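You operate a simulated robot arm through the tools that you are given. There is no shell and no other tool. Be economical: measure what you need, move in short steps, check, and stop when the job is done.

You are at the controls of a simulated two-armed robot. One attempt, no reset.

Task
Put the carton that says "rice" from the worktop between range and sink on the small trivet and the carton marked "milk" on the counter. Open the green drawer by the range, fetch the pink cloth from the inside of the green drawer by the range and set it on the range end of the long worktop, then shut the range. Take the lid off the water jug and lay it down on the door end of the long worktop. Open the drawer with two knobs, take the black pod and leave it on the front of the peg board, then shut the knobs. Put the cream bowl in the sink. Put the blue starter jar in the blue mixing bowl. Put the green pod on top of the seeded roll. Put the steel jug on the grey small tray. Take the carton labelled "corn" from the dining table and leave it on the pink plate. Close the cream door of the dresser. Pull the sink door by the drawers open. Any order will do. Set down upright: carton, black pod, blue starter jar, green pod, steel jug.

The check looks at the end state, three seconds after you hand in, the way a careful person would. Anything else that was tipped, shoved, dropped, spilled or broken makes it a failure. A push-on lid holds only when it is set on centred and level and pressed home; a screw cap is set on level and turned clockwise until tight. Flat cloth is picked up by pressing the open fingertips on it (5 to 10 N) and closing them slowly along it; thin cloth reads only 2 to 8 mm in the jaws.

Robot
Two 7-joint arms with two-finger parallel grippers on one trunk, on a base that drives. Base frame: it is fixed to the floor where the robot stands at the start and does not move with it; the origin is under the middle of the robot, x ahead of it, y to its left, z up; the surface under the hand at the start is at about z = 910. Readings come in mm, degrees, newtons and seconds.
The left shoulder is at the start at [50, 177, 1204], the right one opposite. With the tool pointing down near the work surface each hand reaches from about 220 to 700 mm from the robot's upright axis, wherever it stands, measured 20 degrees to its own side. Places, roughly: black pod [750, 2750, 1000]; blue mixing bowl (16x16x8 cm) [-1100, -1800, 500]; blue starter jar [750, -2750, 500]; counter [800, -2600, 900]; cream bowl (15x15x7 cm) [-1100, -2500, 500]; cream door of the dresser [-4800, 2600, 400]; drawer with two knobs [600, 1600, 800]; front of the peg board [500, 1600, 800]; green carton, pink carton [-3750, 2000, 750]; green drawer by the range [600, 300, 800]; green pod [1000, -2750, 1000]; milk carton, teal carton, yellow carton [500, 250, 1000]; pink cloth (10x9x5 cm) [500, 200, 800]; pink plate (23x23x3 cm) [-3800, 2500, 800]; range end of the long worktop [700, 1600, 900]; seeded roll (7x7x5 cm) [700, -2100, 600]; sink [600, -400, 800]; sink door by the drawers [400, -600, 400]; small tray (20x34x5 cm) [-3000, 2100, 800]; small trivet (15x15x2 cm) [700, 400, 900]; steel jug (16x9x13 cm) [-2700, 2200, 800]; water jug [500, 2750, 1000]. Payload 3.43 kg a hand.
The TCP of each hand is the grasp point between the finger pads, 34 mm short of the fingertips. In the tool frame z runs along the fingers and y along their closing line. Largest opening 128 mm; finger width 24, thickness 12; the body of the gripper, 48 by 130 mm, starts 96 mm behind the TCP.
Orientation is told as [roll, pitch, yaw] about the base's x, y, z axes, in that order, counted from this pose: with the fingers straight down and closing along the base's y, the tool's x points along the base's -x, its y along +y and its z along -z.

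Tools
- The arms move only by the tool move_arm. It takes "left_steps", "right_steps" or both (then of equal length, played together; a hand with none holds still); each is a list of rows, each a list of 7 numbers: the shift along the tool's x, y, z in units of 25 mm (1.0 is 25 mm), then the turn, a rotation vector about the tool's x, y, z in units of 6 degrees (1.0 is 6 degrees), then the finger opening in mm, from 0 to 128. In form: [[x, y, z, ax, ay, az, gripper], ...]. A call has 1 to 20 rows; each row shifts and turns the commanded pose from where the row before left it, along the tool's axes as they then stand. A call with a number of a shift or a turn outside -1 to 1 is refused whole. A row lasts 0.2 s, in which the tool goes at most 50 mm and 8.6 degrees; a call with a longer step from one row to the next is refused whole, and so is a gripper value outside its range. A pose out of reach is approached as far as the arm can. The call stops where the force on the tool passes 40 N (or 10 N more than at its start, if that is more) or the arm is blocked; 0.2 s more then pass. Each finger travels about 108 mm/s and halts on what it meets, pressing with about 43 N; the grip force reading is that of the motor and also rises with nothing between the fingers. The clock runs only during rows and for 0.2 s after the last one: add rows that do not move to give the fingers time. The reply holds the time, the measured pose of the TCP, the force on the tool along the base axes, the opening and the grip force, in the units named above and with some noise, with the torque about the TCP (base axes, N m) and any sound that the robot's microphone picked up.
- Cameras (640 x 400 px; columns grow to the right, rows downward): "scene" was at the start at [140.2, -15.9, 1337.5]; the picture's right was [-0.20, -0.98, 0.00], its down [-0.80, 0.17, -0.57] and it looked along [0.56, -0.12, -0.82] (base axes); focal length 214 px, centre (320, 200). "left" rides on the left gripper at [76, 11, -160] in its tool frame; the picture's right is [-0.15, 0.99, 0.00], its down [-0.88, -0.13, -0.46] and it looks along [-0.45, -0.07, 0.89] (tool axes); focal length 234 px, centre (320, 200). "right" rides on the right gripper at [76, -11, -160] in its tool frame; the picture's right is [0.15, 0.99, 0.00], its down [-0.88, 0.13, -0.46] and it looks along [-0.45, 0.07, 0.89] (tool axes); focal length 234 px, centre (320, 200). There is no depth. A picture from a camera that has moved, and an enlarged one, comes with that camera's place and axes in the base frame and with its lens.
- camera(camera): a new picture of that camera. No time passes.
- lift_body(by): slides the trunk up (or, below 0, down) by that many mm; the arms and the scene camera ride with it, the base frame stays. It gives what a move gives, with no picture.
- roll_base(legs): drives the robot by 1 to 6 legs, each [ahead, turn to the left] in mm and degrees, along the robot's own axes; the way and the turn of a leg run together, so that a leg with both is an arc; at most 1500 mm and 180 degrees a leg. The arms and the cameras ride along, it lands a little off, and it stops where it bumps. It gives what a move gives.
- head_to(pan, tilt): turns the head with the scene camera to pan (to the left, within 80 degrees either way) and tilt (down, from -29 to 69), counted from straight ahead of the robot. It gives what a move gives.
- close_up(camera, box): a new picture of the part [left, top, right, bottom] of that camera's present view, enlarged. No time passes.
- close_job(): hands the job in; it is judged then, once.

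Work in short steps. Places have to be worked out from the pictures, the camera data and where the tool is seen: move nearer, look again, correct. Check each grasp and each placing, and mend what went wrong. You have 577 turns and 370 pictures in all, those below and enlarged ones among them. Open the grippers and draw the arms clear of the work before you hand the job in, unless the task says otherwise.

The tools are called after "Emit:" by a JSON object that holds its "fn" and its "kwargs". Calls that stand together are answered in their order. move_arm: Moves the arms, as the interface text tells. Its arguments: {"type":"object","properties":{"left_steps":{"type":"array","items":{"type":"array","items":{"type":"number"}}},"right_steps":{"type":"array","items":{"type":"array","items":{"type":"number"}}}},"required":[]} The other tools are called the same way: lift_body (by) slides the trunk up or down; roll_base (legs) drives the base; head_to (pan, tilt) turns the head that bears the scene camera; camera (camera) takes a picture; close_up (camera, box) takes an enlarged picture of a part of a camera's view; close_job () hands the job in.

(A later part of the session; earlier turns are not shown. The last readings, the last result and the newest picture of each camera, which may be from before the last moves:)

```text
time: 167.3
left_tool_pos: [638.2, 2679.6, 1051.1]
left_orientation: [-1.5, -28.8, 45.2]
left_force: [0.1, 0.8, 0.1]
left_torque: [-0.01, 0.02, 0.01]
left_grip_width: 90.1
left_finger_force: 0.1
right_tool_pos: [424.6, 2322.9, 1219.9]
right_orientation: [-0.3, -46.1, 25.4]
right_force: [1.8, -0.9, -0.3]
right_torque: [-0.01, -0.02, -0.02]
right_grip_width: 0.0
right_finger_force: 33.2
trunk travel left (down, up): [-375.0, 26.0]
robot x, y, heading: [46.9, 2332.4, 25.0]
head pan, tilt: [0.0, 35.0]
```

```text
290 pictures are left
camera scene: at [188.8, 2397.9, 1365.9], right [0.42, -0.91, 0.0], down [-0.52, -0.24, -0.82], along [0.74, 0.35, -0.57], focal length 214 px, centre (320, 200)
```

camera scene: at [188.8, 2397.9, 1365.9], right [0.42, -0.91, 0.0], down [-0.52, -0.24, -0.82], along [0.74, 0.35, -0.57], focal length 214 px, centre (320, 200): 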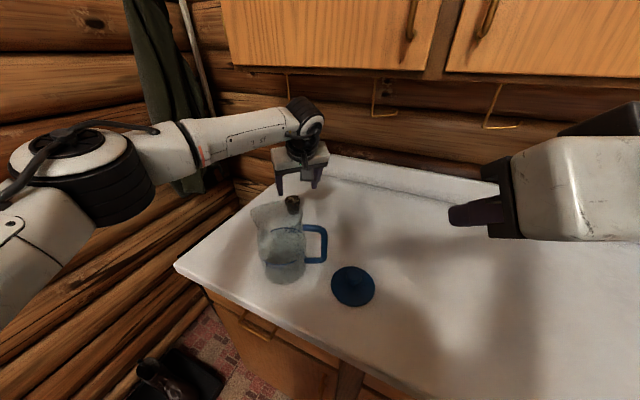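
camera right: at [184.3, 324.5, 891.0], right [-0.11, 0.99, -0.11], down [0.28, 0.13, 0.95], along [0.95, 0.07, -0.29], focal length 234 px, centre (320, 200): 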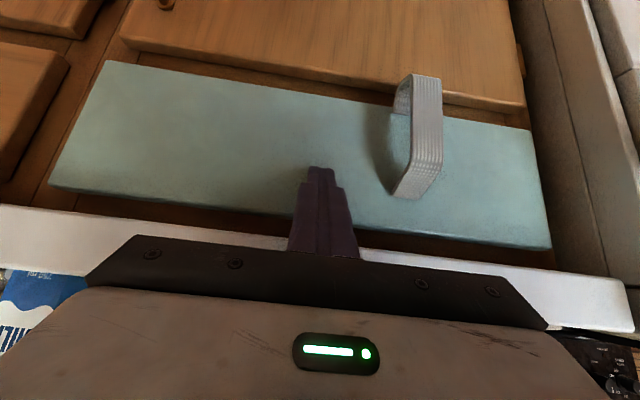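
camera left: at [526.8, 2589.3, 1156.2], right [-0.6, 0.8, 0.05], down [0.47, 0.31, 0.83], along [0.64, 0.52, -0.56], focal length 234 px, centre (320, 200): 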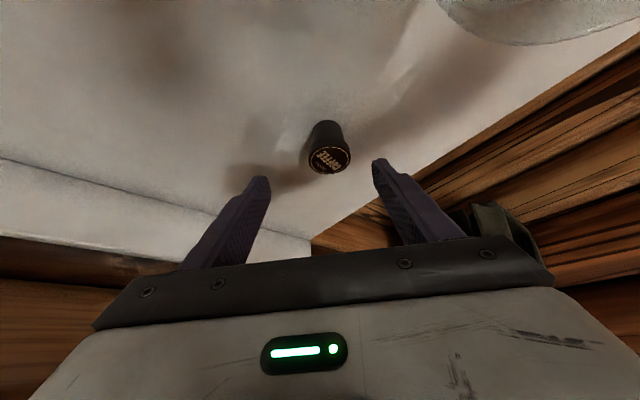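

Aligned. Advancing the remaining 117 mm with open fingers, then closing.

Emit:
{"fn": "move_arm", "kwargs": {"left_steps": [[0.01, 0.054, 0.92, 0, 0, 0, 90], [0.01, 0.054, 0.92, 0, 0, 0, 90], [0.01, 0.054, 0.92, 0, 0, 0, 90], [0.01, 0.054, 0.92, 0, 0, 0, 90], [0.01, 0.054, 0.92, 0, 0, 0, 90]]}}

Emit:
{"fn": "camera", "kwargs": {"camera": "left"}}

```text
time: 168.5
left_tool_pos: [675.1, 2720.1, 950.8]
left_orientation: [-1.6, -28.7, 45.3]
left_force: [0.1, 0.0, 0.4]
left_torque: [0.02, -0.02, 0.02]
left_grip_width: 89.8
left_finger_force: 0.0
right_tool_pos: [425.5, 2322.0, 1220.4]
right_orientation: [-0.2, -46.2, 25.4]
right_force: [0.7, 0.2, 0.0]
right_torque: [0.0, 0.0, -0.02]
right_grip_width: 0.0
right_finger_force: 33.3
trunk travel left (down, up): [-375.0, 26.0]
robot x, y, heading: [48.5, 2332.7, 25.0]
head pan, tilt: [0.0, 35.0]
```

```text
289 pictures are left
camera left: at [562.2, 2630.4, 1054.9], right [-0.6, 0.8, 0.05], down [0.47, 0.31, 0.83], along [0.64, 0.52, -0.56], focal length 234 px, centre (320, 200)
```

left: 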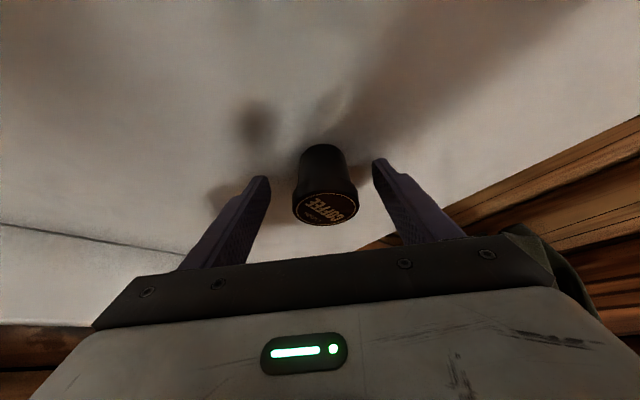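

Pod is between the fingers. Closing and lifting a little.

Emit:
{"fn": "move_arm", "kwargs": {"left_steps": [[0, 0, 0, 0, 0, 0, 70], [0, 0, 0, 0, 0, 0, 50], [0, 0, 0, 0, 0, 0, 30], [0, 0, 0, 0, 0, 0, 30]]}}

Emit:
{"fn": "move_arm", "kwargs": {"left_steps": [[-0.3, 0, -0.5, 0, 0, 0, 30], [-0.3, 0, -0.5, 0, 0, 0, 30]]}}

Emit:
{"fn": "camera", "kwargs": {"camera": "left"}}

```text
time: 169.5
left_tool_pos: [673.7, 2719.5, 952.4]
left_orientation: [-1.6, -28.7, 45.3]
left_force: [-0.2, 0.5, 0.7]
left_torque: [0.04, 0.0, 0.0]
left_grip_width: 48.4
left_finger_force: 42.7
right_tool_pos: [424.5, 2322.5, 1221.3]
right_orientation: [-0.2, -46.1, 25.6]
right_force: [-0.1, 0.1, 0.2]
right_torque: [0.02, 0.01, -0.04]
right_grip_width: 0.0
right_finger_force: 32.2
trunk travel left (down, up): [-375.0, 26.0]
robot x, y, heading: [47.6, 2329.4, 25.1]
head pan, tilt: [0.0, 35.0]
```

```text
time: 170.1
left_tool_pos: [672.8, 2722.4, 981.1]
left_orientation: [-1.6, -28.8, 45.3]
left_force: [-0.2, 0.0, -0.3]
left_torque: [0.01, -0.06, 0.01]
left_grip_width: 48.2
left_finger_force: 43.0
right_tool_pos: [423.9, 2322.1, 1219.8]
right_orientation: [-0.2, -46.1, 25.4]
right_force: [-0.1, 0.6, 0.2]
right_torque: [0.01, 0.0, 0.02]
right_grip_width: 0.0
right_finger_force: 32.5
trunk travel left (down, up): [-375.0, 26.0]
robot x, y, heading: [46.4, 2332.5, 24.9]
head pan, tilt: [0.0, 35.0]
```

```text
288 pictures are left
camera left: at [562.2, 2631.9, 1084.9], right [-0.6, 0.8, 0.05], down [0.47, 0.31, 0.83], along [0.64, 0.52, -0.56], focal length 234 px, centre (320, 200)
```

left: 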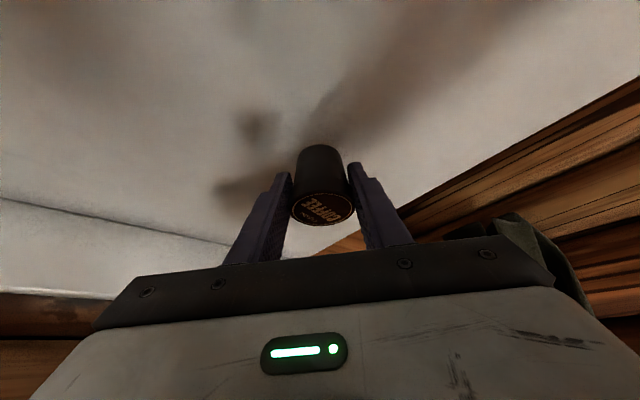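

Pod held at 48 mm, upright. Retracing the path back out.

Emit:
{"fn": "move_arm", "kwargs": {"left_steps": [[-0.01, -0.054, -0.92, 0, 0, 0, 30], [-0.01, -0.054, -0.92, 0, 0, 0, 30], [-0.01, -0.054, -0.92, 0, 0, 0, 30], [-0.01, -0.054, -0.92, 0, 0, 0, 30], [0.508, -0.27, -0.885, 0, 0, 0, 30], [0.508, -0.27, -0.885, 0, 0, 0, 30], [0.508, -0.27, -0.885, 0, 0, 0, 30], [0.508, -0.27, -0.885, 0, 0, 0, 30], [0.508, -0.27, -0.885, 0, 0, 0, 30], [0.508, -0.27, -0.885, 0, 0, 0, 30], [0.508, -0.27, -0.885, 0, 0, 0, 30], [0.508, -0.27, -0.885, 0, 0, 0, 30]]}}

Emit:
{"fn": "camera", "kwargs": {"camera": "scene"}}

```text
time: 172.7
left_tool_pos: [557.1, 2527.8, 1170.3]
left_orientation: [-1.6, -28.8, 45.4]
left_force: [0.3, 1.1, -0.3]
left_torque: [0.03, 0.0, 0.01]
left_grip_width: 48.5
left_finger_force: 43.1
right_tool_pos: [426.3, 2322.3, 1219.9]
right_orientation: [-0.2, -46.2, 25.4]
right_force: [0.2, -0.8, 0.2]
right_torque: [0.01, 0.0, 0.03]
right_grip_width: 0.2
right_finger_force: 33.2
trunk travel left (down, up): [-375.0, 26.0]
robot x, y, heading: [45.5, 2328.3, 25.0]
head pan, tilt: [0.0, 35.0]
```

```text
287 pictures are left
camera scene: at [188.3, 2397.2, 1366.0], right [0.42, -0.91, 0.0], down [-0.52, -0.24, -0.82], along [0.74, 0.35, -0.57], focal length 214 px, centre (320, 200)
```

scene: 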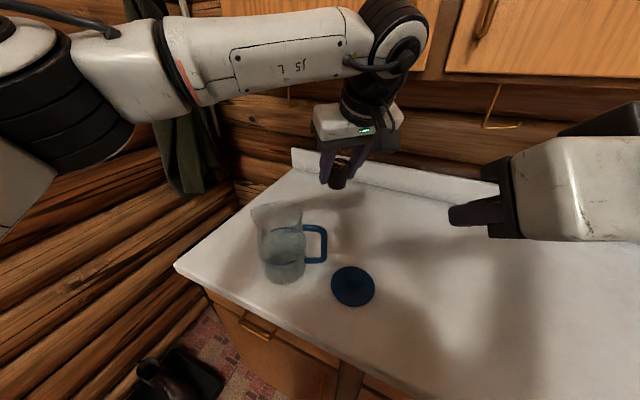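

Backing away and driving to a station in front of the two-knob drawer (robot y≈1635).

Emit:
{"fn": "roll_base", "kwargs": {"legs": [[-500, 0], [0, -115], [483, 0], [0, 90]]}}

Emit:
{"fn": "camera", "kwargs": {"camera": "scene"}}

```text
time: 186.7
left_tool_pos: [145.1, 1596.7, 1169.1]
left_orientation: [-1.6, -28.7, 19.4]
left_force: [0.1, -0.6, 0.2]
left_torque: [0.02, -0.01, -0.02]
left_grip_width: 48.3
left_finger_force: 43.6
right_tool_pos: [-63.8, 1469.3, 1220.8]
right_orientation: [-0.2, -46.1, -0.4]
right_force: [0.5, -0.3, -0.3]
right_torque: [-0.01, 0.02, 0.03]
right_grip_width: 0.0
right_finger_force: 32.5
trunk travel left (down, up): [-375.0, 26.0]
robot x, y, heading: [-396.9, 1645.0, -1.0]
head pan, tilt: [0.0, 35.0]
```

```text
286 pictures are left
camera scene: at [-243.6, 1639.5, 1365.9], right [-0.01, -1.0, 0.0], down [-0.57, 0.01, -0.82], along [0.82, -0.01, -0.57], focal length 214 px, centre (320, 200)
```

scene: 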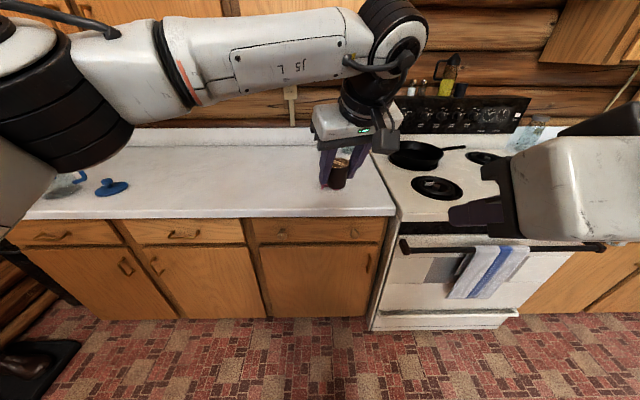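

Knobs are at about y=1498 and y=1783, z≈778. Clearing the left hand to the left, driving forward 200 mm, and lowering the right hand toward the right knob.

Emit:
{"fn": "move_arm", "kwargs": {"left_steps": [[0, 1, 0, 0, 0, 0, 30], [0, 1, 0, 0, 0, 0, 30], [0, 1, 0, 0, 0, 0, 30], [0, 1, 0, 0, 0, 0, 30], [0, 1, 0, 0, 0, 0, 30], [0, 1, 0, 0, 0, 0, 30]]}}

Emit:
{"fn": "roll_base", "kwargs": {"legs": [[200, 1]]}}

Emit:
{"fn": "move_arm", "kwargs": {"right_steps": [[0.444, 0.068, 0.966, 0, 0, 0, 30], [0.444, 0.068, 0.966, 0, 0, 0, 60], [0.444, 0.068, 0.966, 0, 0, 0, 70], [0.444, 0.068, 0.966, 0, 0, 0, 70], [0.444, 0.068, 0.966, 0, 0, 0, 70], [0.444, 0.068, 0.966, 0, 0, 0, 70], [0.444, 0.068, 0.966, 0, 0, 0, 70], [0.444, 0.068, 0.966, 0, 0, 0, 70], [0.444, 0.068, 0.966, 0, 0, 0, 70], [0.444, 0.068, 0.966, 0, 0, 0, 70], [0.444, 0.068, 0.966, 0, 0, 0, 70], [0.444, 0.068, 0.966, 0, 0, 0, 70], [0.444, 0.068, 0.966, 0, 0, 0, 70], [0.444, 0.068, 0.966, 0, 0, 0, 70], [0.444, 0.068, 0.966, 0, 0, 0, 70], [0.444, 0.068, 0.966, 0, 0, 0, 70], [0.444, 0.068, 0.966, 0, 0, 0, 70]]}}

Emit:
{"fn": "camera", "kwargs": {"camera": "right"}}

Emit:
{"fn": "camera", "kwargs": {"camera": "scene"}}

```text
time: 188.1
left_tool_pos: [98.0, 1739.1, 1166.6]
left_orientation: [-1.6, -28.6, 19.5]
left_force: [0.4, -0.4, -0.1]
left_torque: [0.01, 0.01, 0.03]
left_grip_width: 48.2
left_finger_force: 42.9
right_tool_pos: [-64.9, 1469.9, 1219.7]
right_orientation: [-0.2, -46.2, -0.4]
right_force: [0.0, -0.4, -1.3]
right_torque: [-0.01, 0.02, -0.01]
right_grip_width: 0.0
right_finger_force: 33.3
trunk travel left (down, up): [-375.0, 26.0]
robot x, y, heading: [-401.1, 1646.2, -0.8]
head pan, tilt: [0.0, 35.0]
```

```text
time: 189.7
left_tool_pos: [296.3, 1749.3, 1166.6]
left_orientation: [-1.6, -28.8, 20.6]
left_force: [0.4, 0.4, 0.1]
left_torque: [0.01, 0.02, 0.01]
left_grip_width: 48.0
left_finger_force: 43.6
right_tool_pos: [140.7, 1474.9, 1219.7]
right_orientation: [-0.1, -46.1, 0.8]
right_force: [-0.5, 0.2, 0.4]
right_torque: [0.01, -0.01, 0.0]
right_grip_width: 0.0
right_finger_force: 33.4
trunk travel left (down, up): [-375.0, 26.0]
robot x, y, heading: [-201.3, 1647.5, 0.3]
head pan, tilt: [0.0, 35.0]
```

```text
time: 193.3
left_tool_pos: [294.5, 1749.3, 1166.0]
left_orientation: [-1.6, -28.7, 20.6]
left_force: [-0.1, 0.7, -0.1]
left_torque: [-0.01, 0.02, 0.01]
left_grip_width: 48.1
left_finger_force: 43.2
right_tool_pos: [325.9, 1518.0, 820.9]
right_orientation: [-0.2, -46.1, 0.7]
right_force: [-0.1, 0.9, -0.5]
right_torque: [0.03, -0.03, 0.01]
right_grip_width: 69.7
right_finger_force: 0.2
right hand out of reach, approached as far as the arm can: row 1, 2, 3, 4
trunk travel left (down, up): [-375.0, 26.0]
robot x, y, heading: [-202.6, 1639.6, 0.2]
head pan, tilt: [0.0, 35.0]
```

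```text
285 pictures are left
camera right: at [158.9, 1502.9, 877.7], right [-0.11, 0.99, -0.11], down [0.28, 0.14, 0.95], along [0.95, 0.08, -0.29], focal length 234 px, centre (320, 200)
```

right: 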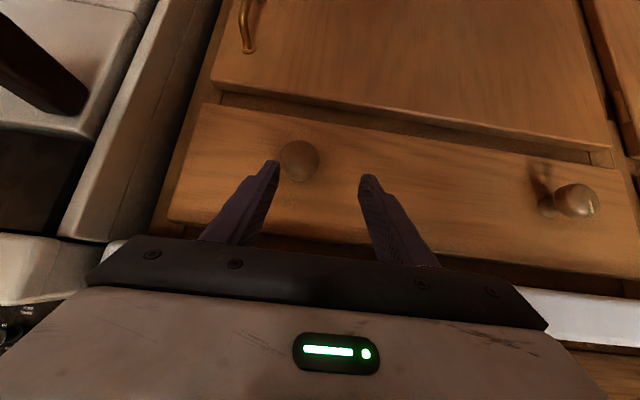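

```text
284 pictures are left
camera scene: at [-43.7, 1642.0, 1365.9], right [0.01, -1.0, 0.0], down [-0.57, 0.0, -0.82], along [0.82, 0.0, -0.57], focal length 214 px, centre (320, 200)
```

scene: 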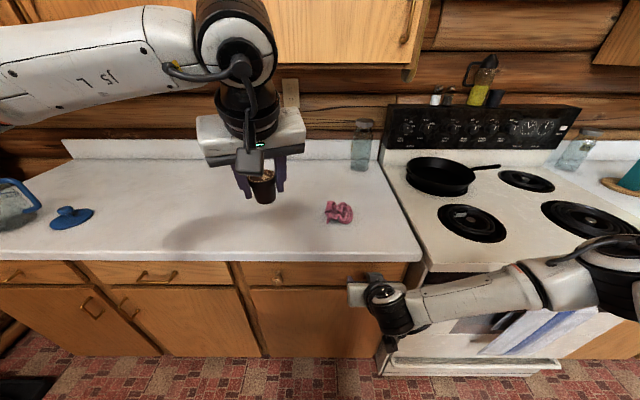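

Right knob is at about [365,1495,773]. Shifting sideways first, then forward onto it.

Emit:
{"fn": "move_arm", "kwargs": {"right_steps": [[0, -0.46, 0, 0, 0, 0, 70], [0, -0.46, 0, 0, 0, 0, 70], [0.155, 0, 0.93, 0, 0, 0, 70], [0.155, 0, 0.93, 0, 0, 0, 70]]}}

Emit:
{"fn": "camera", "kwargs": {"camera": "right"}}

```text
time: 194.3
left_tool_pos: [292.1, 1748.9, 1169.0]
left_orientation: [-1.7, -28.9, 20.6]
left_force: [0.0, 0.0, 0.3]
left_torque: [-0.01, -0.01, 0.0]
left_grip_width: 48.3
left_finger_force: 42.6
right_tool_pos: [351.7, 1495.0, 784.0]
right_orientation: [0.0, -46.0, 0.7]
right_force: [-22.2, -0.2, 11.1]
right_torque: [-0.47, 0.02, -0.83]
right_grip_width: 69.9
right_finger_force: 0.1
trunk travel left (down, up): [-375.0, 26.0]
robot x, y, heading: [-201.7, 1642.1, 0.3]
head pan, tilt: [0.0, 35.0]
```

```text
283 pictures are left
camera right: at [183.8, 1480.7, 841.1], right [-0.11, 0.99, -0.11], down [0.28, 0.13, 0.95], along [0.95, 0.08, -0.29], focal length 234 px, centre (320, 200)
```

right: 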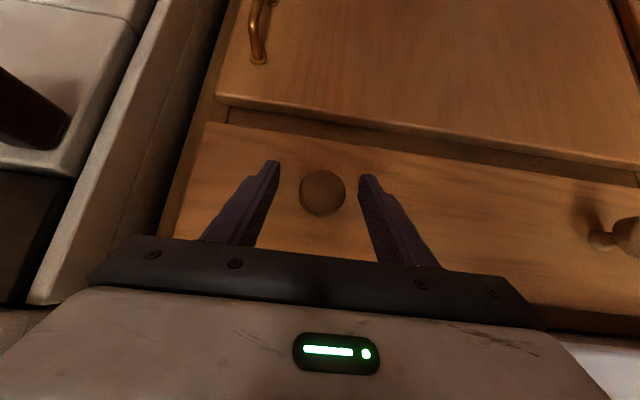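

Fingertips touch the drawer face with the knob between them. Backing off 4 mm and closing.

Emit:
{"fn": "move_arm", "kwargs": {"right_steps": [[0.11, 0, -0.115, 0, 0, 0, 70], [0, 0, 0, 0, 0, 0, 50], [0, 0, 0, 0, 0, 0, 30], [0, 0, 0, 0, 0, 0, 10], [0, 0, 0, 0, 0, 0, 10]]}}

Emit:
{"fn": "camera", "kwargs": {"camera": "right"}}

```text
time: 195.5
left_tool_pos: [294.8, 1750.2, 1167.1]
left_orientation: [-1.6, -28.7, 20.7]
left_force: [1.0, 0.1, -0.3]
left_torque: [0.0, 0.0, 0.02]
left_grip_width: 48.1
left_finger_force: 42.9
right_tool_pos: [351.6, 1497.2, 783.4]
right_orientation: [0.1, -46.0, 0.9]
right_force: [-3.0, 10.8, -4.5]
right_torque: [0.12, -0.17, 0.23]
right_grip_width: 35.7
right_finger_force: 44.8
trunk travel left (down, up): [-375.0, 26.0]
robot x, y, heading: [-203.0, 1640.7, 0.5]
head pan, tilt: [0.0, 35.0]
```

```text
282 pictures are left
camera right: at [183.8, 1481.8, 840.4], right [-0.12, 0.99, -0.11], down [0.28, 0.14, 0.95], along [0.95, 0.08, -0.29], focal length 234 px, centre (320, 200)
```

right: 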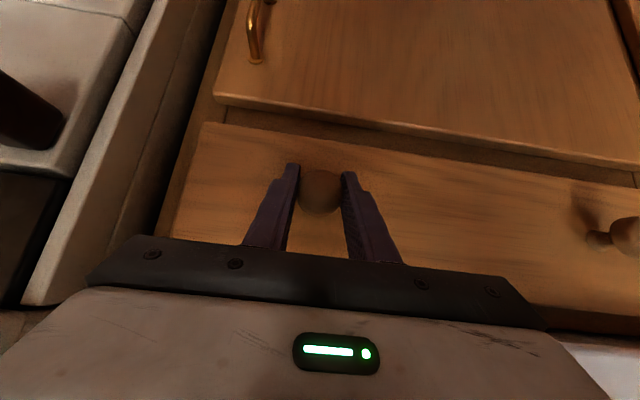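

Knob gripped (36 mm). Pulling the drawer open by rolling back, first 130 mm.

Emit:
{"fn": "roll_base", "kwargs": {"legs": [[-130, 0]]}}

Emit:
{"fn": "camera", "kwargs": {"camera": "scene"}}

```text
time: 196.8
left_tool_pos: [164.2, 1749.5, 1166.7]
left_orientation: [-1.8, -28.6, 20.8]
left_force: [-0.3, 0.2, 0.9]
left_torque: [-0.02, -0.01, -0.03]
left_grip_width: 48.2
left_finger_force: 43.3
right_tool_pos: [221.2, 1497.0, 783.5]
right_orientation: [-0.1, -46.1, 1.0]
right_force: [1.7, 21.0, -4.7]
right_torque: [-0.09, 0.43, 0.26]
right_grip_width: 35.3
right_finger_force: 45.0
trunk travel left (down, up): [-375.0, 26.0]
robot x, y, heading: [-335.0, 1639.2, 0.2]
head pan, tilt: [0.0, 35.0]
```

```text
281 pictures are left
camera scene: at [-173.2, 1642.8, 1365.9], right [0.01, -1.0, 0.0], down [-0.57, -0.01, -0.82], along [0.82, 0.01, -0.57], focal length 214 px, centre (320, 200)
```

scene: 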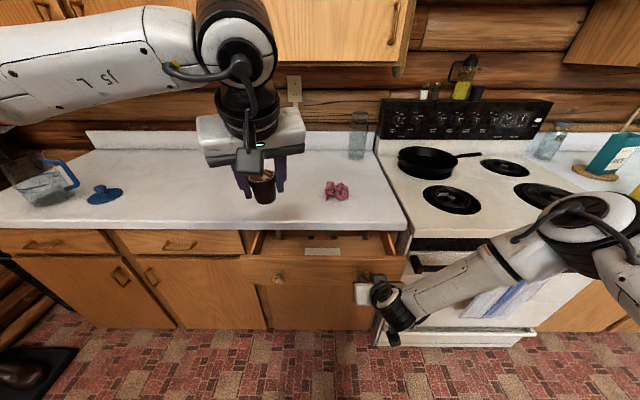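

Drawer comes out freely. Another 150 mm.

Emit:
{"fn": "roll_base", "kwargs": {"legs": [[-150, 0]]}}

Emit:
{"fn": "camera", "kwargs": {"camera": "scene"}}

Emit:
{"fn": "close_up", "kwargs": {"camera": "scene", "box": [210, 190, 430, 310]}}

```text
time: 198.1
left_tool_pos: [16.7, 1748.2, 1167.0]
left_orientation: [-1.7, -28.7, 20.6]
left_force: [-0.3, 0.0, -0.7]
left_torque: [-0.02, -0.02, 0.03]
left_grip_width: 48.3
left_finger_force: 42.8
right_tool_pos: [72.5, 1497.4, 784.7]
right_orientation: [0.1, -46.0, 1.0]
right_force: [1.0, 12.3, -0.1]
right_torque: [0.1, 0.78, 0.31]
right_grip_width: 35.5
right_finger_force: 44.8
trunk travel left (down, up): [-375.0, 26.0]
robot x, y, heading: [-476.3, 1637.8, 0.6]
head pan, tilt: [0.0, 35.0]
```

```text
280 pictures are left
camera scene: at [-322.2, 1641.1, 1365.9], right [0.01, -1.0, 0.0], down [-0.57, 0.0, -0.82], along [0.82, 0.01, -0.57], focal length 214 px, centre (320, 200)
```

scene: 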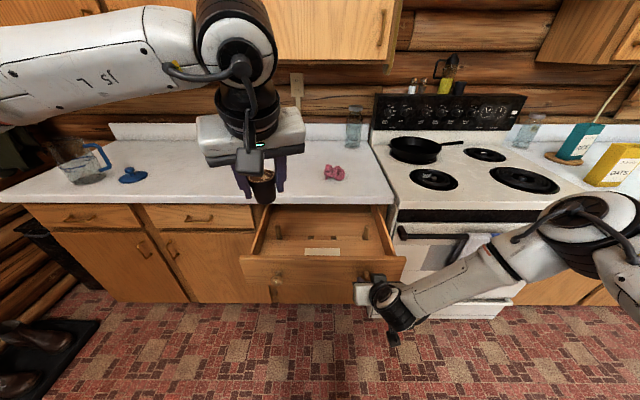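

```text
2.91 times, centred on (320, 250) of scene
camera zoom: at [-322.2, 1641.1, 1365.9], right [0.01, -1.0, 0.0], down [-0.57, 0.0, -0.82], along [0.82, 0.01, -0.57], focal length 624 px, centre (320, 54)
```

zoom: 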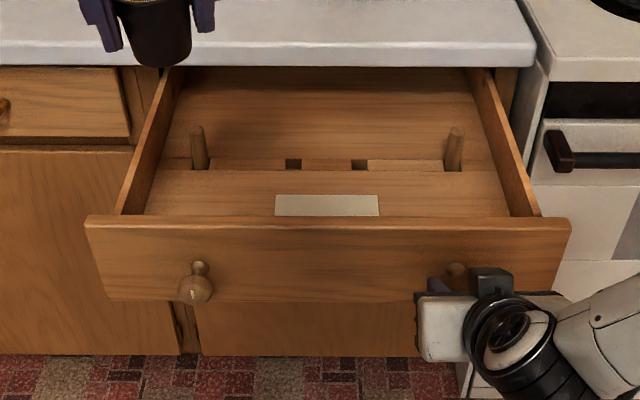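

The drawer is open 280 mm and shows a peg board with two pegs and a label strip. Releasing the knob and withdrawing the right hand upward.

Emit:
{"fn": "move_arm", "kwargs": {"right_steps": [[0, 0, 0, 0, 0, 0, 60], [0, 0, 0, 0, 0, 0, 80], [0.74, 0, -0.767, 0, 0, 0, 80], [0.74, 0, -0.767, 0, 0, 0, 80], [0.74, 0, -0.767, 0, 0, 0, 80], [-0.91, 0, -0.88, 0, 0, 0, 40], [-0.91, 0, -0.88, 0, 0, 0, 0], [-0.91, 0, -0.88, 0, 0, 0, 0], [-0.91, 0, -0.88, 0, 0, 0, 0], [-0.91, 0, -0.88, 0, 0, 0, 0], [-0.91, 0, -0.88, 0, 0, 0, 0], [-0.91, 0, -0.88, 0, 0, 0, 0], [-0.91, 0, -0.88, 0, 0, 0, 0], [-0.91, 0, -0.88, 0, 0, 0, 0], [-0.91, 0, -0.88, 0, 0, 0, 0], [-0.91, 0, -0.88, 0, 0, 0, 0], [-0.91, 0, -0.88, 0, 0, 0, 0]]}}

Emit:
{"fn": "roll_base", "kwargs": {"legs": [[130, 0]]}}

Emit:
{"fn": "head_to", "kwargs": {"pan": 0, "tilt": 45}}

Emit:
{"fn": "camera", "kwargs": {"camera": "scene"}}

Emit:
{"fn": "camera", "kwargs": {"camera": "left"}}

```text
time: 201.7
left_tool_pos: [16.3, 1747.0, 1166.7]
left_orientation: [-1.6, -28.7, 20.9]
left_force: [-0.2, 0.2, 0.0]
left_torque: [0.0, 0.02, 0.0]
left_grip_width: 48.4
left_finger_force: 43.0
right_tool_pos: [-0.2, 1511.3, 1176.7]
right_orientation: [0.2, -45.9, 0.9]
right_force: [0.8, 0.8, -0.5]
right_torque: [-0.01, 0.01, 0.0]
right_grip_width: 0.0
right_finger_force: 33.0
right hand out of reach, approached as far as the arm can: row 4, 5
trunk travel left (down, up): [-375.0, 26.0]
robot x, y, heading: [-481.3, 1641.9, 0.4]
head pan, tilt: [0.0, 35.0]
```

```text
time: 203.0
left_tool_pos: [146.3, 1748.4, 1165.9]
left_orientation: [-1.6, -28.6, 20.5]
left_force: [0.6, -1.0, -0.7]
left_torque: [-0.01, 0.02, -0.01]
left_grip_width: 48.2
left_finger_force: 42.6
right_tool_pos: [129.4, 1511.9, 1175.3]
right_orientation: [0.2, -46.0, 0.9]
right_force: [1.0, 0.4, -0.3]
right_torque: [0.01, 0.01, 0.01]
right_grip_width: 0.0
right_finger_force: 33.3
trunk travel left (down, up): [-375.0, 26.0]
robot x, y, heading: [-350.4, 1640.0, 0.0]
head pan, tilt: [0.0, 35.0]
```

```text
time: 203.7
left_tool_pos: [146.2, 1747.6, 1167.2]
left_orientation: [-1.7, -28.8, 20.6]
left_force: [-0.7, -0.5, 0.1]
left_torque: [0.03, 0.0, 0.03]
left_grip_width: 48.3
left_finger_force: 43.4
right_tool_pos: [129.0, 1512.1, 1176.7]
right_orientation: [0.2, -46.0, 0.7]
right_force: [-0.1, -0.2, 0.2]
right_torque: [-0.04, -0.02, 0.02]
right_grip_width: 0.0
right_finger_force: 33.4
trunk travel left (down, up): [-375.0, 26.0]
robot x, y, heading: [-349.3, 1637.5, 0.5]
head pan, tilt: [0.0, 45.0]
```

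```text
278 pictures are left
camera scene: at [-200.2, 1640.7, 1351.2], right [0.01, -1.0, 0.0], down [-0.71, 0.0, -0.71], along [0.71, 0.0, -0.71], focal length 214 px, centre (320, 200)
```

scene: 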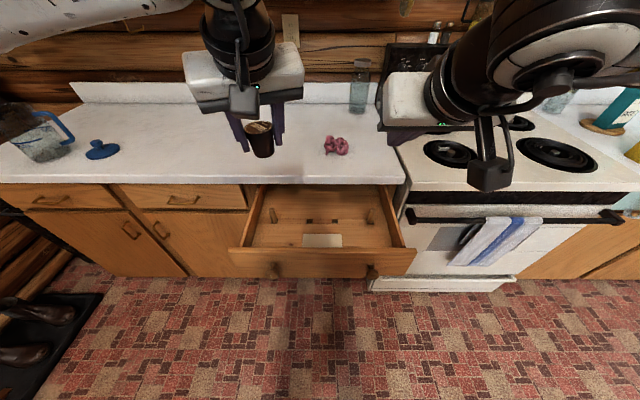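

```text
277 pictures are left
camera left: at [5.9, 1713.4, 1270.6], right [-0.22, 0.98, 0.05], down [0.56, 0.08, 0.83], along [0.8, 0.2, -0.56], focal length 234 px, centre (320, 200)
```

left: 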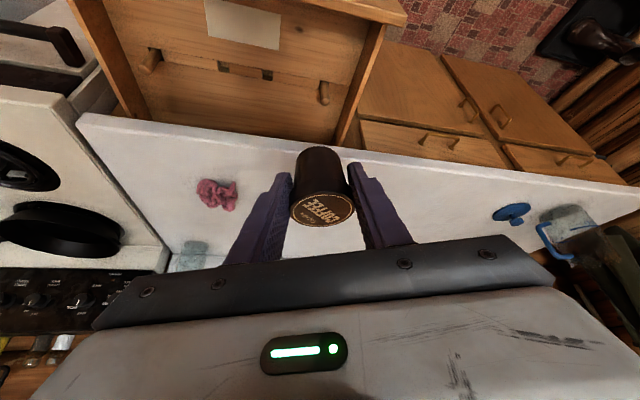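

Enlarging the drawer interior.

Emit:
{"fn": "close_up", "kwargs": {"camera": "scene", "box": [220, 180, 420, 290]}}

Emit:
{"fn": "close_up", "kwargs": {"camera": "left", "box": [60, 0, 420, 160]}}

```text
3.20 times, centred on (320, 235) of scene
camera zoom: at [-200.2, 1640.7, 1351.2], right [0.01, -1.0, 0.0], down [-0.71, 0.0, -0.71], along [0.71, 0.0, -0.71], focal length 686 px, centre (320, 88)
```

zoom: 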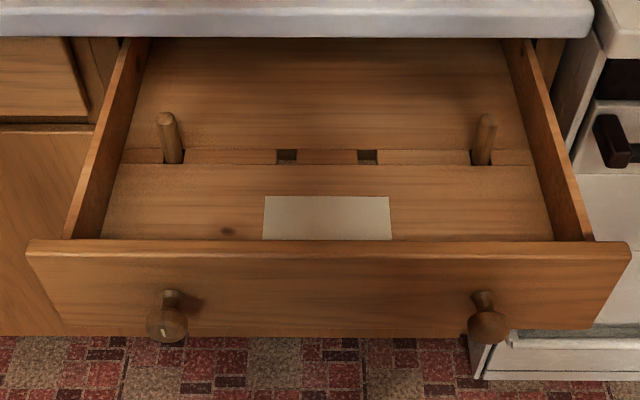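

```text
1.78 times, centred on (240, 80) of left
camera zoom: at [5.9, 1713.4, 1270.6], right [-0.22, 0.98, 0.05], down [0.56, 0.08, 0.83], along [0.8, 0.2, -0.56], focal length 416 px, centre (462, 413)
```

zoom: 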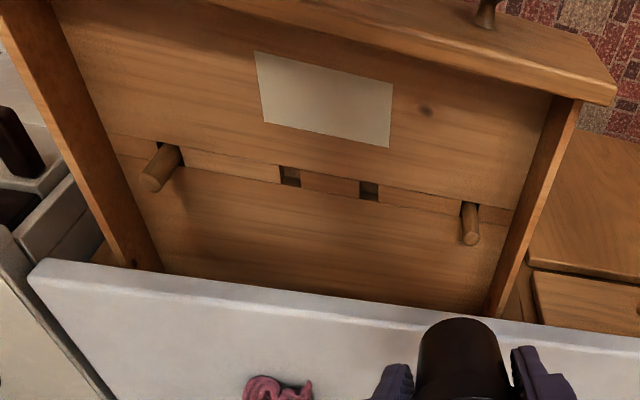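

The pale patch at about [198,1634,765] marks the front of the peg board. To keep the wrist clear of the drawer front, I'll swing the hand -90° about vertical so it comes from the left.

Emit:
{"fn": "move_arm", "kwargs": {"left_steps": [[0, 0, 0, 0.482, 0.0245, 0.876, 30], [0, 0, 0, 0.482, 0.0245, 0.876, 30], [0, 0, 0, 0.482, 0.0245, 0.876, 30], [0, 0, 0, 0.482, 0.0245, 0.876, 30], [0, 0, 0, 0.482, 0.0245, 0.876, 30], [0, 0, 0, 0.482, 0.0245, 0.876, 30], [0, 0, 0, 0.482, 0.0245, 0.876, 30], [0, 0, 0, 0.482, 0.0245, 0.876, 30], [0, 0, 0, 0.482, 0.0245, 0.876, 30], [0, 0, 0, 0.482, 0.0245, 0.876, 30], [0, 0, 0, 0.482, 0.0245, 0.876, 30], [0, 0, 0, 0.482, 0.0245, 0.876, 30], [0, 0, 0, 0.482, 0.0245, 0.876, 30], [0, 0, 0, 0.482, 0.0245, 0.876, 30], [0, 0, 0, 0.482, 0.0245, 0.876, 30]]}}

Emit:
{"fn": "camera", "kwargs": {"camera": "left"}}

Emit:
{"fn": "camera", "kwargs": {"camera": "scene"}}

```text
time: 206.9
left_tool_pos: [146.6, 1748.2, 1166.8]
left_orientation: [-1.8, -28.8, -54.2]
left_force: [1.0, -0.4, -0.8]
left_torque: [-0.02, 0.02, 0.0]
left_grip_width: 47.9
left_finger_force: 43.2
left hand out of reach, approached as far as the arm can: row 13, 14, 15
right_tool_pos: [129.9, 1513.0, 1176.1]
right_orientation: [0.1, -46.1, 0.8]
right_force: [-0.1, -0.3, 0.4]
right_torque: [-0.03, 0.01, 0.02]
right_grip_width: 0.0
right_finger_force: 32.9
trunk travel left (down, up): [-375.0, 26.0]
robot x, y, heading: [-349.6, 1641.8, 0.5]
head pan, tilt: [0.0, 45.0]
```

```text
274 pictures are left
camera left: at [74.8, 1874.9, 1270.0], right [0.89, 0.46, 0.04], down [0.23, -0.51, 0.83], along [0.4, -0.72, -0.56], focal length 234 px, centre (320, 200)
```

left: 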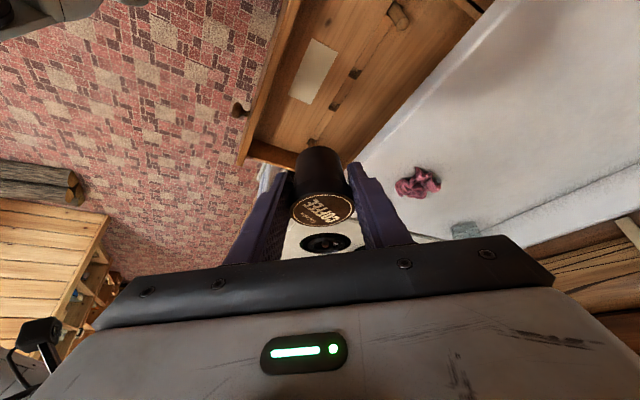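

```text
273 pictures are left
camera scene: at [-200.1, 1640.7, 1351.1], right [0.01, -1.0, 0.0], down [-0.71, 0.0, -0.71], along [0.71, 0.0, -0.71], focal length 214 px, centre (320, 200)
```

scene: 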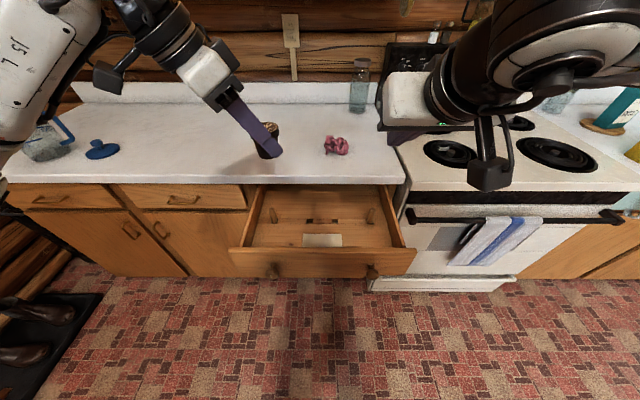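

Wrist is now coming from the left. Moving the pod over the patch to TCP z≈880.

Emit:
{"fn": "move_arm", "kwargs": {"left_steps": [[0.105, -0.07, 0.951, 0, 0, 0, 30], [0.105, -0.07, 0.951, 0, 0, 0, 30], [0.105, -0.07, 0.951, 0, 0, 0, 30], [0.105, -0.07, 0.951, 0, 0, 0, 30], [0.105, -0.07, 0.951, 0, 0, 0, 30], [0.105, -0.07, 0.951, 0, 0, 0, 30], [0.105, -0.07, 0.951, 0, 0, 0, 30], [0.105, -0.07, 0.951, 0, 0, 0, 30], [0.105, -0.07, 0.951, 0, 0, 0, 30], [0.105, -0.07, 0.951, 0, 0, 0, 30], [0.105, -0.07, 0.951, 0, 0, 0, 30], [0.105, -0.07, 0.951, 0, 0, 0, 30], [0.105, -0.07, 0.951, 0, 0, 0, 30]]}}

Emit:
{"fn": "camera", "kwargs": {"camera": "left"}}

Emit:
{"fn": "close_up", "kwargs": {"camera": "scene", "box": [200, 130, 440, 290]}}

```text
time: 209.7
left_tool_pos: [188.3, 1631.6, 880.6]
left_orientation: [-1.8, -28.9, -54.3]
left_force: [0.5, 0.1, -0.3]
left_torque: [0.03, 0.02, 0.01]
left_grip_width: 48.3
left_finger_force: 43.0
right_tool_pos: [128.6, 1511.2, 1175.8]
right_orientation: [0.2, -46.0, 0.8]
right_force: [-0.1, -0.3, 0.1]
right_torque: [0.0, 0.02, -0.02]
right_grip_width: 0.2
right_finger_force: 33.0
trunk travel left (down, up): [-375.0, 26.0]
robot x, y, heading: [-348.6, 1641.8, 0.3]
head pan, tilt: [0.0, 45.0]
```

```text
272 pictures are left
camera left: at [117.9, 1758.4, 983.2], right [0.89, 0.46, 0.04], down [0.23, -0.51, 0.83], along [0.4, -0.72, -0.56], focal length 234 px, centre (320, 200)
```

left: 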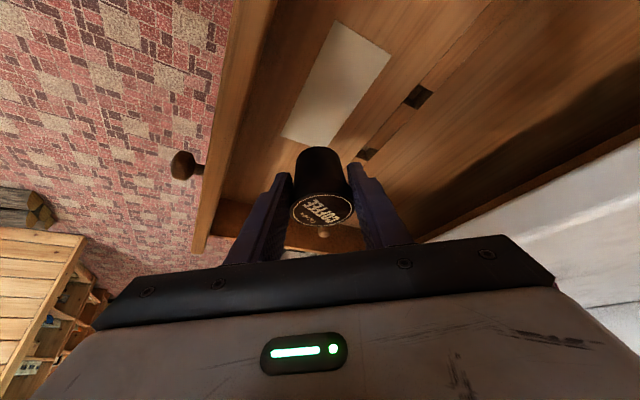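

```text
2.50 times, centred on (320, 210) of scene
camera zoom: at [-199.9, 1640.5, 1351.1], right [0.01, -1.0, 0.0], down [-0.71, 0.0, -0.71], along [0.71, 0.0, -0.71], focal length 536 px, centre (320, 175)
```

zoom: 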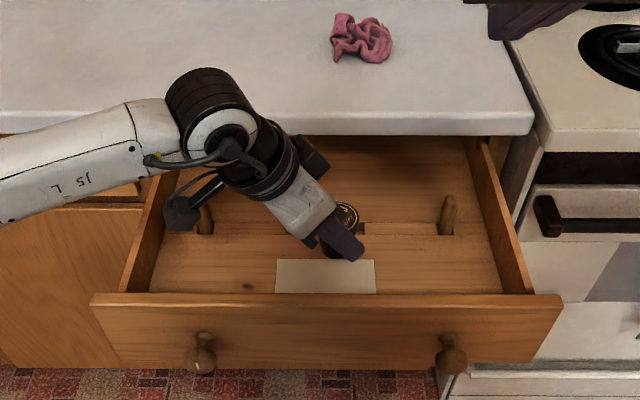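

Refined the patch to about [208,1636], board z somewhere 735–765. Shifting and lowering to z≈800.

Emit:
{"fn": "move_arm", "kwargs": {"left_steps": [[-0.3, 0.74, 0.16, 0, 0, 0, 30], [0.386, 0, 0.7, 0, 0, 0, 30], [0.386, 0, 0.7, 0, 0, 0, 30], [0.386, 0, 0.7, 0, 0, 0, 30]]}}

Emit:
{"fn": "camera", "kwargs": {"camera": "left"}}

Emit:
{"fn": "close_up", "kwargs": {"camera": "scene", "box": [200, 130, 440, 290]}}

```text
time: 210.7
left_tool_pos: [207.5, 1635.2, 818.9]
left_orientation: [-1.7, -28.8, -54.2]
left_force: [-0.6, -0.1, -0.5]
left_torque: [-0.04, 0.0, 0.02]
left_grip_width: 48.3
left_finger_force: 42.8
right_tool_pos: [128.4, 1511.3, 1175.7]
right_orientation: [0.2, -46.0, 0.8]
right_force: [0.6, -0.3, 0.5]
right_torque: [-0.01, 0.04, -0.01]
right_grip_width: 0.1
right_finger_force: 32.7
trunk travel left (down, up): [-375.0, 26.0]
robot x, y, heading: [-351.4, 1641.8, 0.5]
head pan, tilt: [0.0, 45.0]
```

```text
270 pictures are left
camera left: at [136.1, 1761.8, 922.9], right [0.89, 0.46, 0.04], down [0.23, -0.51, 0.83], along [0.41, -0.72, -0.56], focal length 234 px, centre (320, 200)
```

left: 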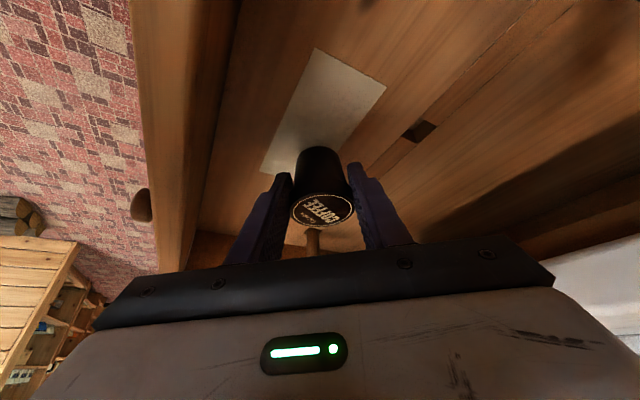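

```text
2.50 times, centred on (320, 210) of scene
camera zoom: at [-200.0, 1640.7, 1351.1], right [0.01, -1.0, 0.0], down [-0.71, 0.0, -0.71], along [0.71, 0.0, -0.71], focal length 536 px, centre (320, 175)
```

zoom: 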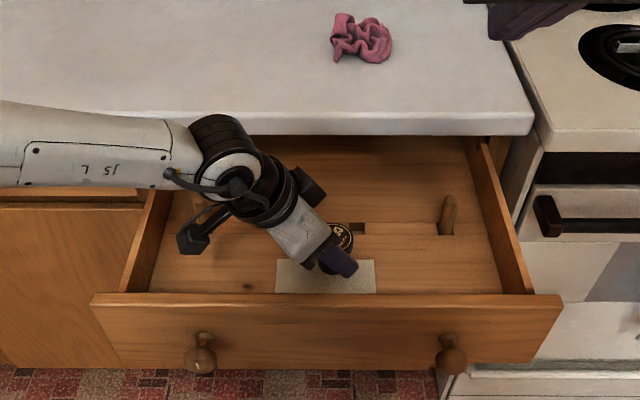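

Board seems near z≈720. Continuing down with force checks.

Emit:
{"fn": "move_arm", "kwargs": {"left_steps": [[0.2, 0.1, 0.35, 0, 0, 0, 30], [0.2, 0.1, 0.35, 0, 0, 0, 30], [0.2, 0, 0.35, 0, 0, 0, 30]]}}

Emit:
{"fn": "move_arm", "kwargs": {"left_steps": [[0.1, 0, 0.18, 0, 0, 0, 30], [0.1, 0, 0.18, 0, 0, 0, 30]]}}

Emit:
{"fn": "camera", "kwargs": {"camera": "left"}}

```text
time: 211.5
left_tool_pos: [206.5, 1636.0, 809.2]
left_orientation: [-1.8, -28.9, -54.1]
left_force: [-0.3, -1.2, 0.3]
left_torque: [0.01, 0.01, 0.01]
left_grip_width: 48.1
left_finger_force: 42.5
left hand out of reach, approached as far as the arm can: row 1, 2
right_tool_pos: [128.7, 1510.8, 1175.0]
right_orientation: [0.2, -45.9, 0.8]
right_force: [-0.4, 0.3, -0.6]
right_torque: [0.0, 0.0, 0.01]
right_grip_width: 0.3
right_finger_force: 33.2
trunk travel left (down, up): [-375.0, 26.0]
robot x, y, heading: [-352.1, 1644.5, 0.3]
head pan, tilt: [0.0, 45.0]
```

```text
time: 212.1
left_tool_pos: [204.8, 1635.6, 803.6]
left_orientation: [-1.7, -28.8, -54.1]
left_force: [0.1, -1.1, -0.6]
left_torque: [-0.03, -0.01, 0.02]
left_grip_width: 48.4
left_finger_force: 42.9
left hand out of reach, approached as far as the arm can: row 2
right_tool_pos: [128.5, 1512.1, 1175.2]
right_orientation: [0.2, -46.0, 0.8]
right_force: [-0.3, -0.4, -0.3]
right_torque: [0.0, -0.03, 0.01]
right_grip_width: 0.0
right_finger_force: 32.9
trunk travel left (down, up): [-375.0, 26.0]
robot x, y, heading: [-351.0, 1643.3, 0.1]
head pan, tilt: [0.0, 45.0]
```

```text
268 pictures are left
camera left: at [134.2, 1761.7, 907.4], right [0.88, 0.46, 0.05], down [0.23, -0.51, 0.83], along [0.41, -0.72, -0.56], focal length 234 px, centre (320, 200)
```

left: 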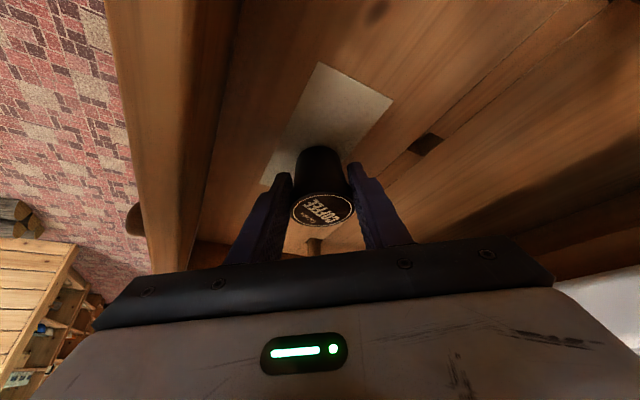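

The arm is at its limit, so I lower the trunk instead, in small steps with force readings.

Emit:
{"fn": "lift_body", "kwargs": {"by": -20}}

Emit:
{"fn": "lift_body", "kwargs": {"by": -10}}

Emit:
{"fn": "camera", "kwargs": {"camera": "left"}}

```text
time: 212.7
left_tool_pos: [216.4, 1633.5, 797.2]
left_orientation: [-1.0, -30.4, -54.1]
left_force: [2.3, 2.8, 10.4]
left_torque: [0.01, -0.04, 0.03]
left_grip_width: 48.3
left_finger_force: 42.6
right_tool_pos: [129.5, 1512.3, 1156.2]
right_orientation: [0.2, -46.0, 0.8]
right_force: [0.3, -0.1, 0.2]
right_torque: [0.01, 0.01, -0.01]
right_grip_width: 0.2
right_finger_force: 33.2
trunk travel left (down, up): [-356.0, 45.0]
robot x, y, heading: [-353.2, 1644.8, 0.3]
head pan, tilt: [0.0, 45.0]
stopped: the force on the tool passed its limit at 41 N (the readings are from after the stop); the commanded pose is now the measured one
```

```text
time: 213.3
left_tool_pos: [222.1, 1631.8, 793.6]
left_orientation: [-0.7, -31.2, -54.0]
left_force: [1.9, 2.4, 9.6]
left_torque: [-0.01, -0.05, 0.03]
left_grip_width: 48.4
left_finger_force: 42.9
right_tool_pos: [128.8, 1513.0, 1146.9]
right_orientation: [0.2, -46.0, 0.9]
right_force: [-0.6, -0.3, -0.1]
right_torque: [0.03, -0.02, 0.02]
right_grip_width: 0.0
right_finger_force: 33.5
trunk travel left (down, up): [-346.0, 55.0]
robot x, y, heading: [-354.3, 1638.7, 0.3]
head pan, tilt: [0.0, 45.0]
stopped: the force on the tool passed its limit at 60 N (the readings are from after the stop); the commanded pose is now the measured one
```

```text
267 pictures are left
camera left: at [145.4, 1760.3, 892.1], right [0.88, 0.47, 0.07], down [0.2, -0.49, 0.85], along [0.44, -0.73, -0.53], focal length 234 px, centre (320, 200)
```

left: 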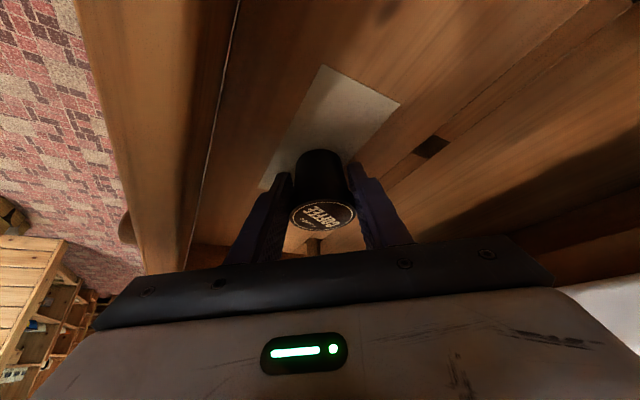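

Contact is felt through the pod (board at z≈757). Checking the scene view.

Emit:
{"fn": "close_up", "kwargs": {"camera": "scene", "box": [250, 180, 390, 280]}}

Emit:
{"fn": "camera", "kwargs": {"camera": "right"}}

```text
4.00 times, centred on (320, 230) of scene
camera zoom: at [-200.1, 1641.4, 1321.7], right [0.01, -1.0, 0.0], down [-0.71, -0.01, -0.71], along [0.71, 0.0, -0.71], focal length 858 px, centre (320, 80)
```

zoom: 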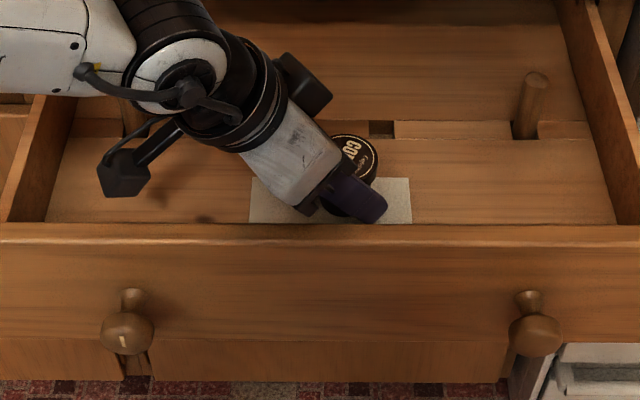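

```text
265 pictures are left
camera right: at [-37.8, 1496.7, 1203.3], right [-0.12, 0.99, -0.1], down [0.28, 0.13, 0.95], along [0.95, 0.08, -0.29], focal length 234 px, centre (320, 200)
```

right: 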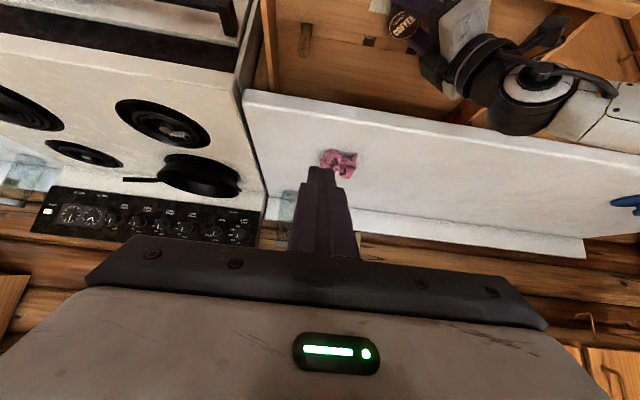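

Not fully certain what is in contact. Viewing the whole scene before deciding.

Emit:
{"fn": "camera", "kwargs": {"camera": "scene"}}

Emit:
{"fn": "close_up", "kwargs": {"camera": "right", "box": [340, 0, 640, 190]}}

Emit:
{"fn": "close_up", "kwargs": {"camera": "left", "box": [220, 50, 420, 250]}}

```text
264 pictures are left
camera scene: at [-200.1, 1641.4, 1321.7], right [0.01, -1.0, 0.0], down [-0.71, -0.01, -0.71], along [0.71, 0.0, -0.71], focal length 214 px, centre (320, 200)
```

scene: 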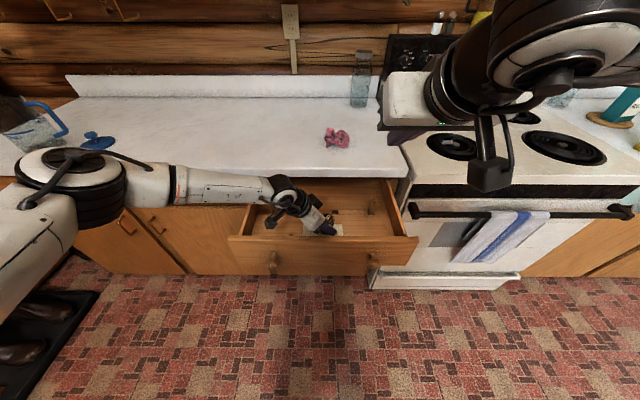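

```text
2.11 times, centred on (490, 95) of right
camera zoom: at [-37.8, 1496.7, 1203.3], right [-0.12, 0.99, -0.1], down [0.28, 0.13, 0.95], along [0.95, 0.08, -0.29], focal length 493 px, centre (-38, 421)
```

zoom: 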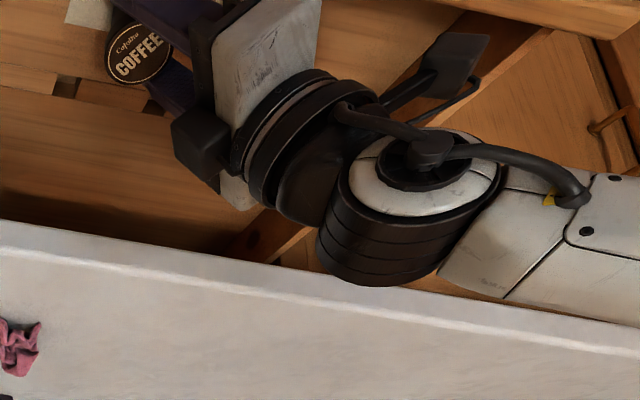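

```text
2.00 times, centred on (320, 150) of left
camera zoom: at [145.4, 1760.3, 892.1], right [0.88, 0.47, 0.07], down [0.2, -0.49, 0.85], along [0.44, -0.73, -0.53], focal length 468 px, centre (320, 300)
```

zoom: 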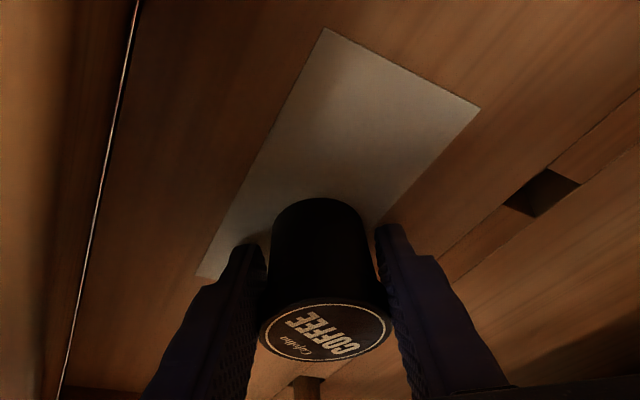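

Recomputing the patch corners at z=757 gives centre [219,1637], matching the scene view, so the pod stands on it. Releasing and withdrawing along the finger axis.

Emit:
{"fn": "move_arm", "kwargs": {"left_steps": [[0, 0, 0, 0, 0, 0, 54], [0, 0, 0, 0, 0, 0, 60], [0, 0, 0, 0, 0, 0, 72], [0, 0, 0, 0, 0, 0, 72]]}}

Emit:
{"fn": "close_up", "kwargs": {"camera": "left", "box": [220, 50, 420, 250]}}

```text
time: 214.3
left_tool_pos: [217.8, 1630.9, 794.0]
left_orientation: [-0.7, -31.2, -54.2]
left_force: [-0.4, -7.6, 14.8]
left_torque: [-0.06, -0.46, -0.28]
left_grip_width: 68.8
left_finger_force: 0.1
right_tool_pos: [126.6, 1511.6, 1147.5]
right_orientation: [0.3, -46.2, 0.7]
right_force: [0.2, 1.1, 0.5]
right_torque: [0.0, 0.03, -0.02]
right_grip_width: 0.0
right_finger_force: 32.7
trunk travel left (down, up): [-346.0, 55.0]
robot x, y, heading: [-351.7, 1638.5, 0.1]
head pan, tilt: [0.0, 45.0]
```

```text
2.00 times, centred on (320, 150) of left
camera zoom: at [142.9, 1758.6, 892.2], right [0.88, 0.47, 0.07], down [0.2, -0.49, 0.85], along [0.43, -0.73, -0.53], focal length 468 px, centre (320, 300)
```

zoom: 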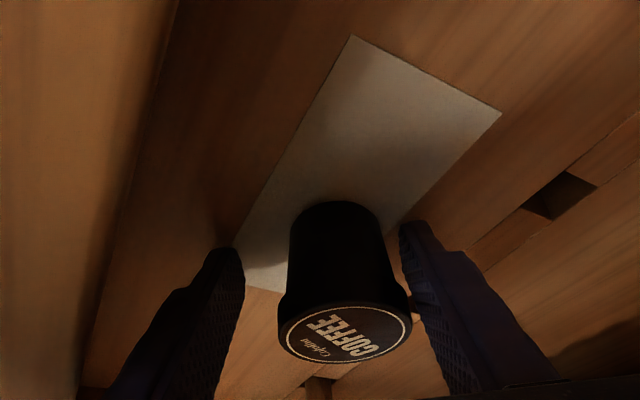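

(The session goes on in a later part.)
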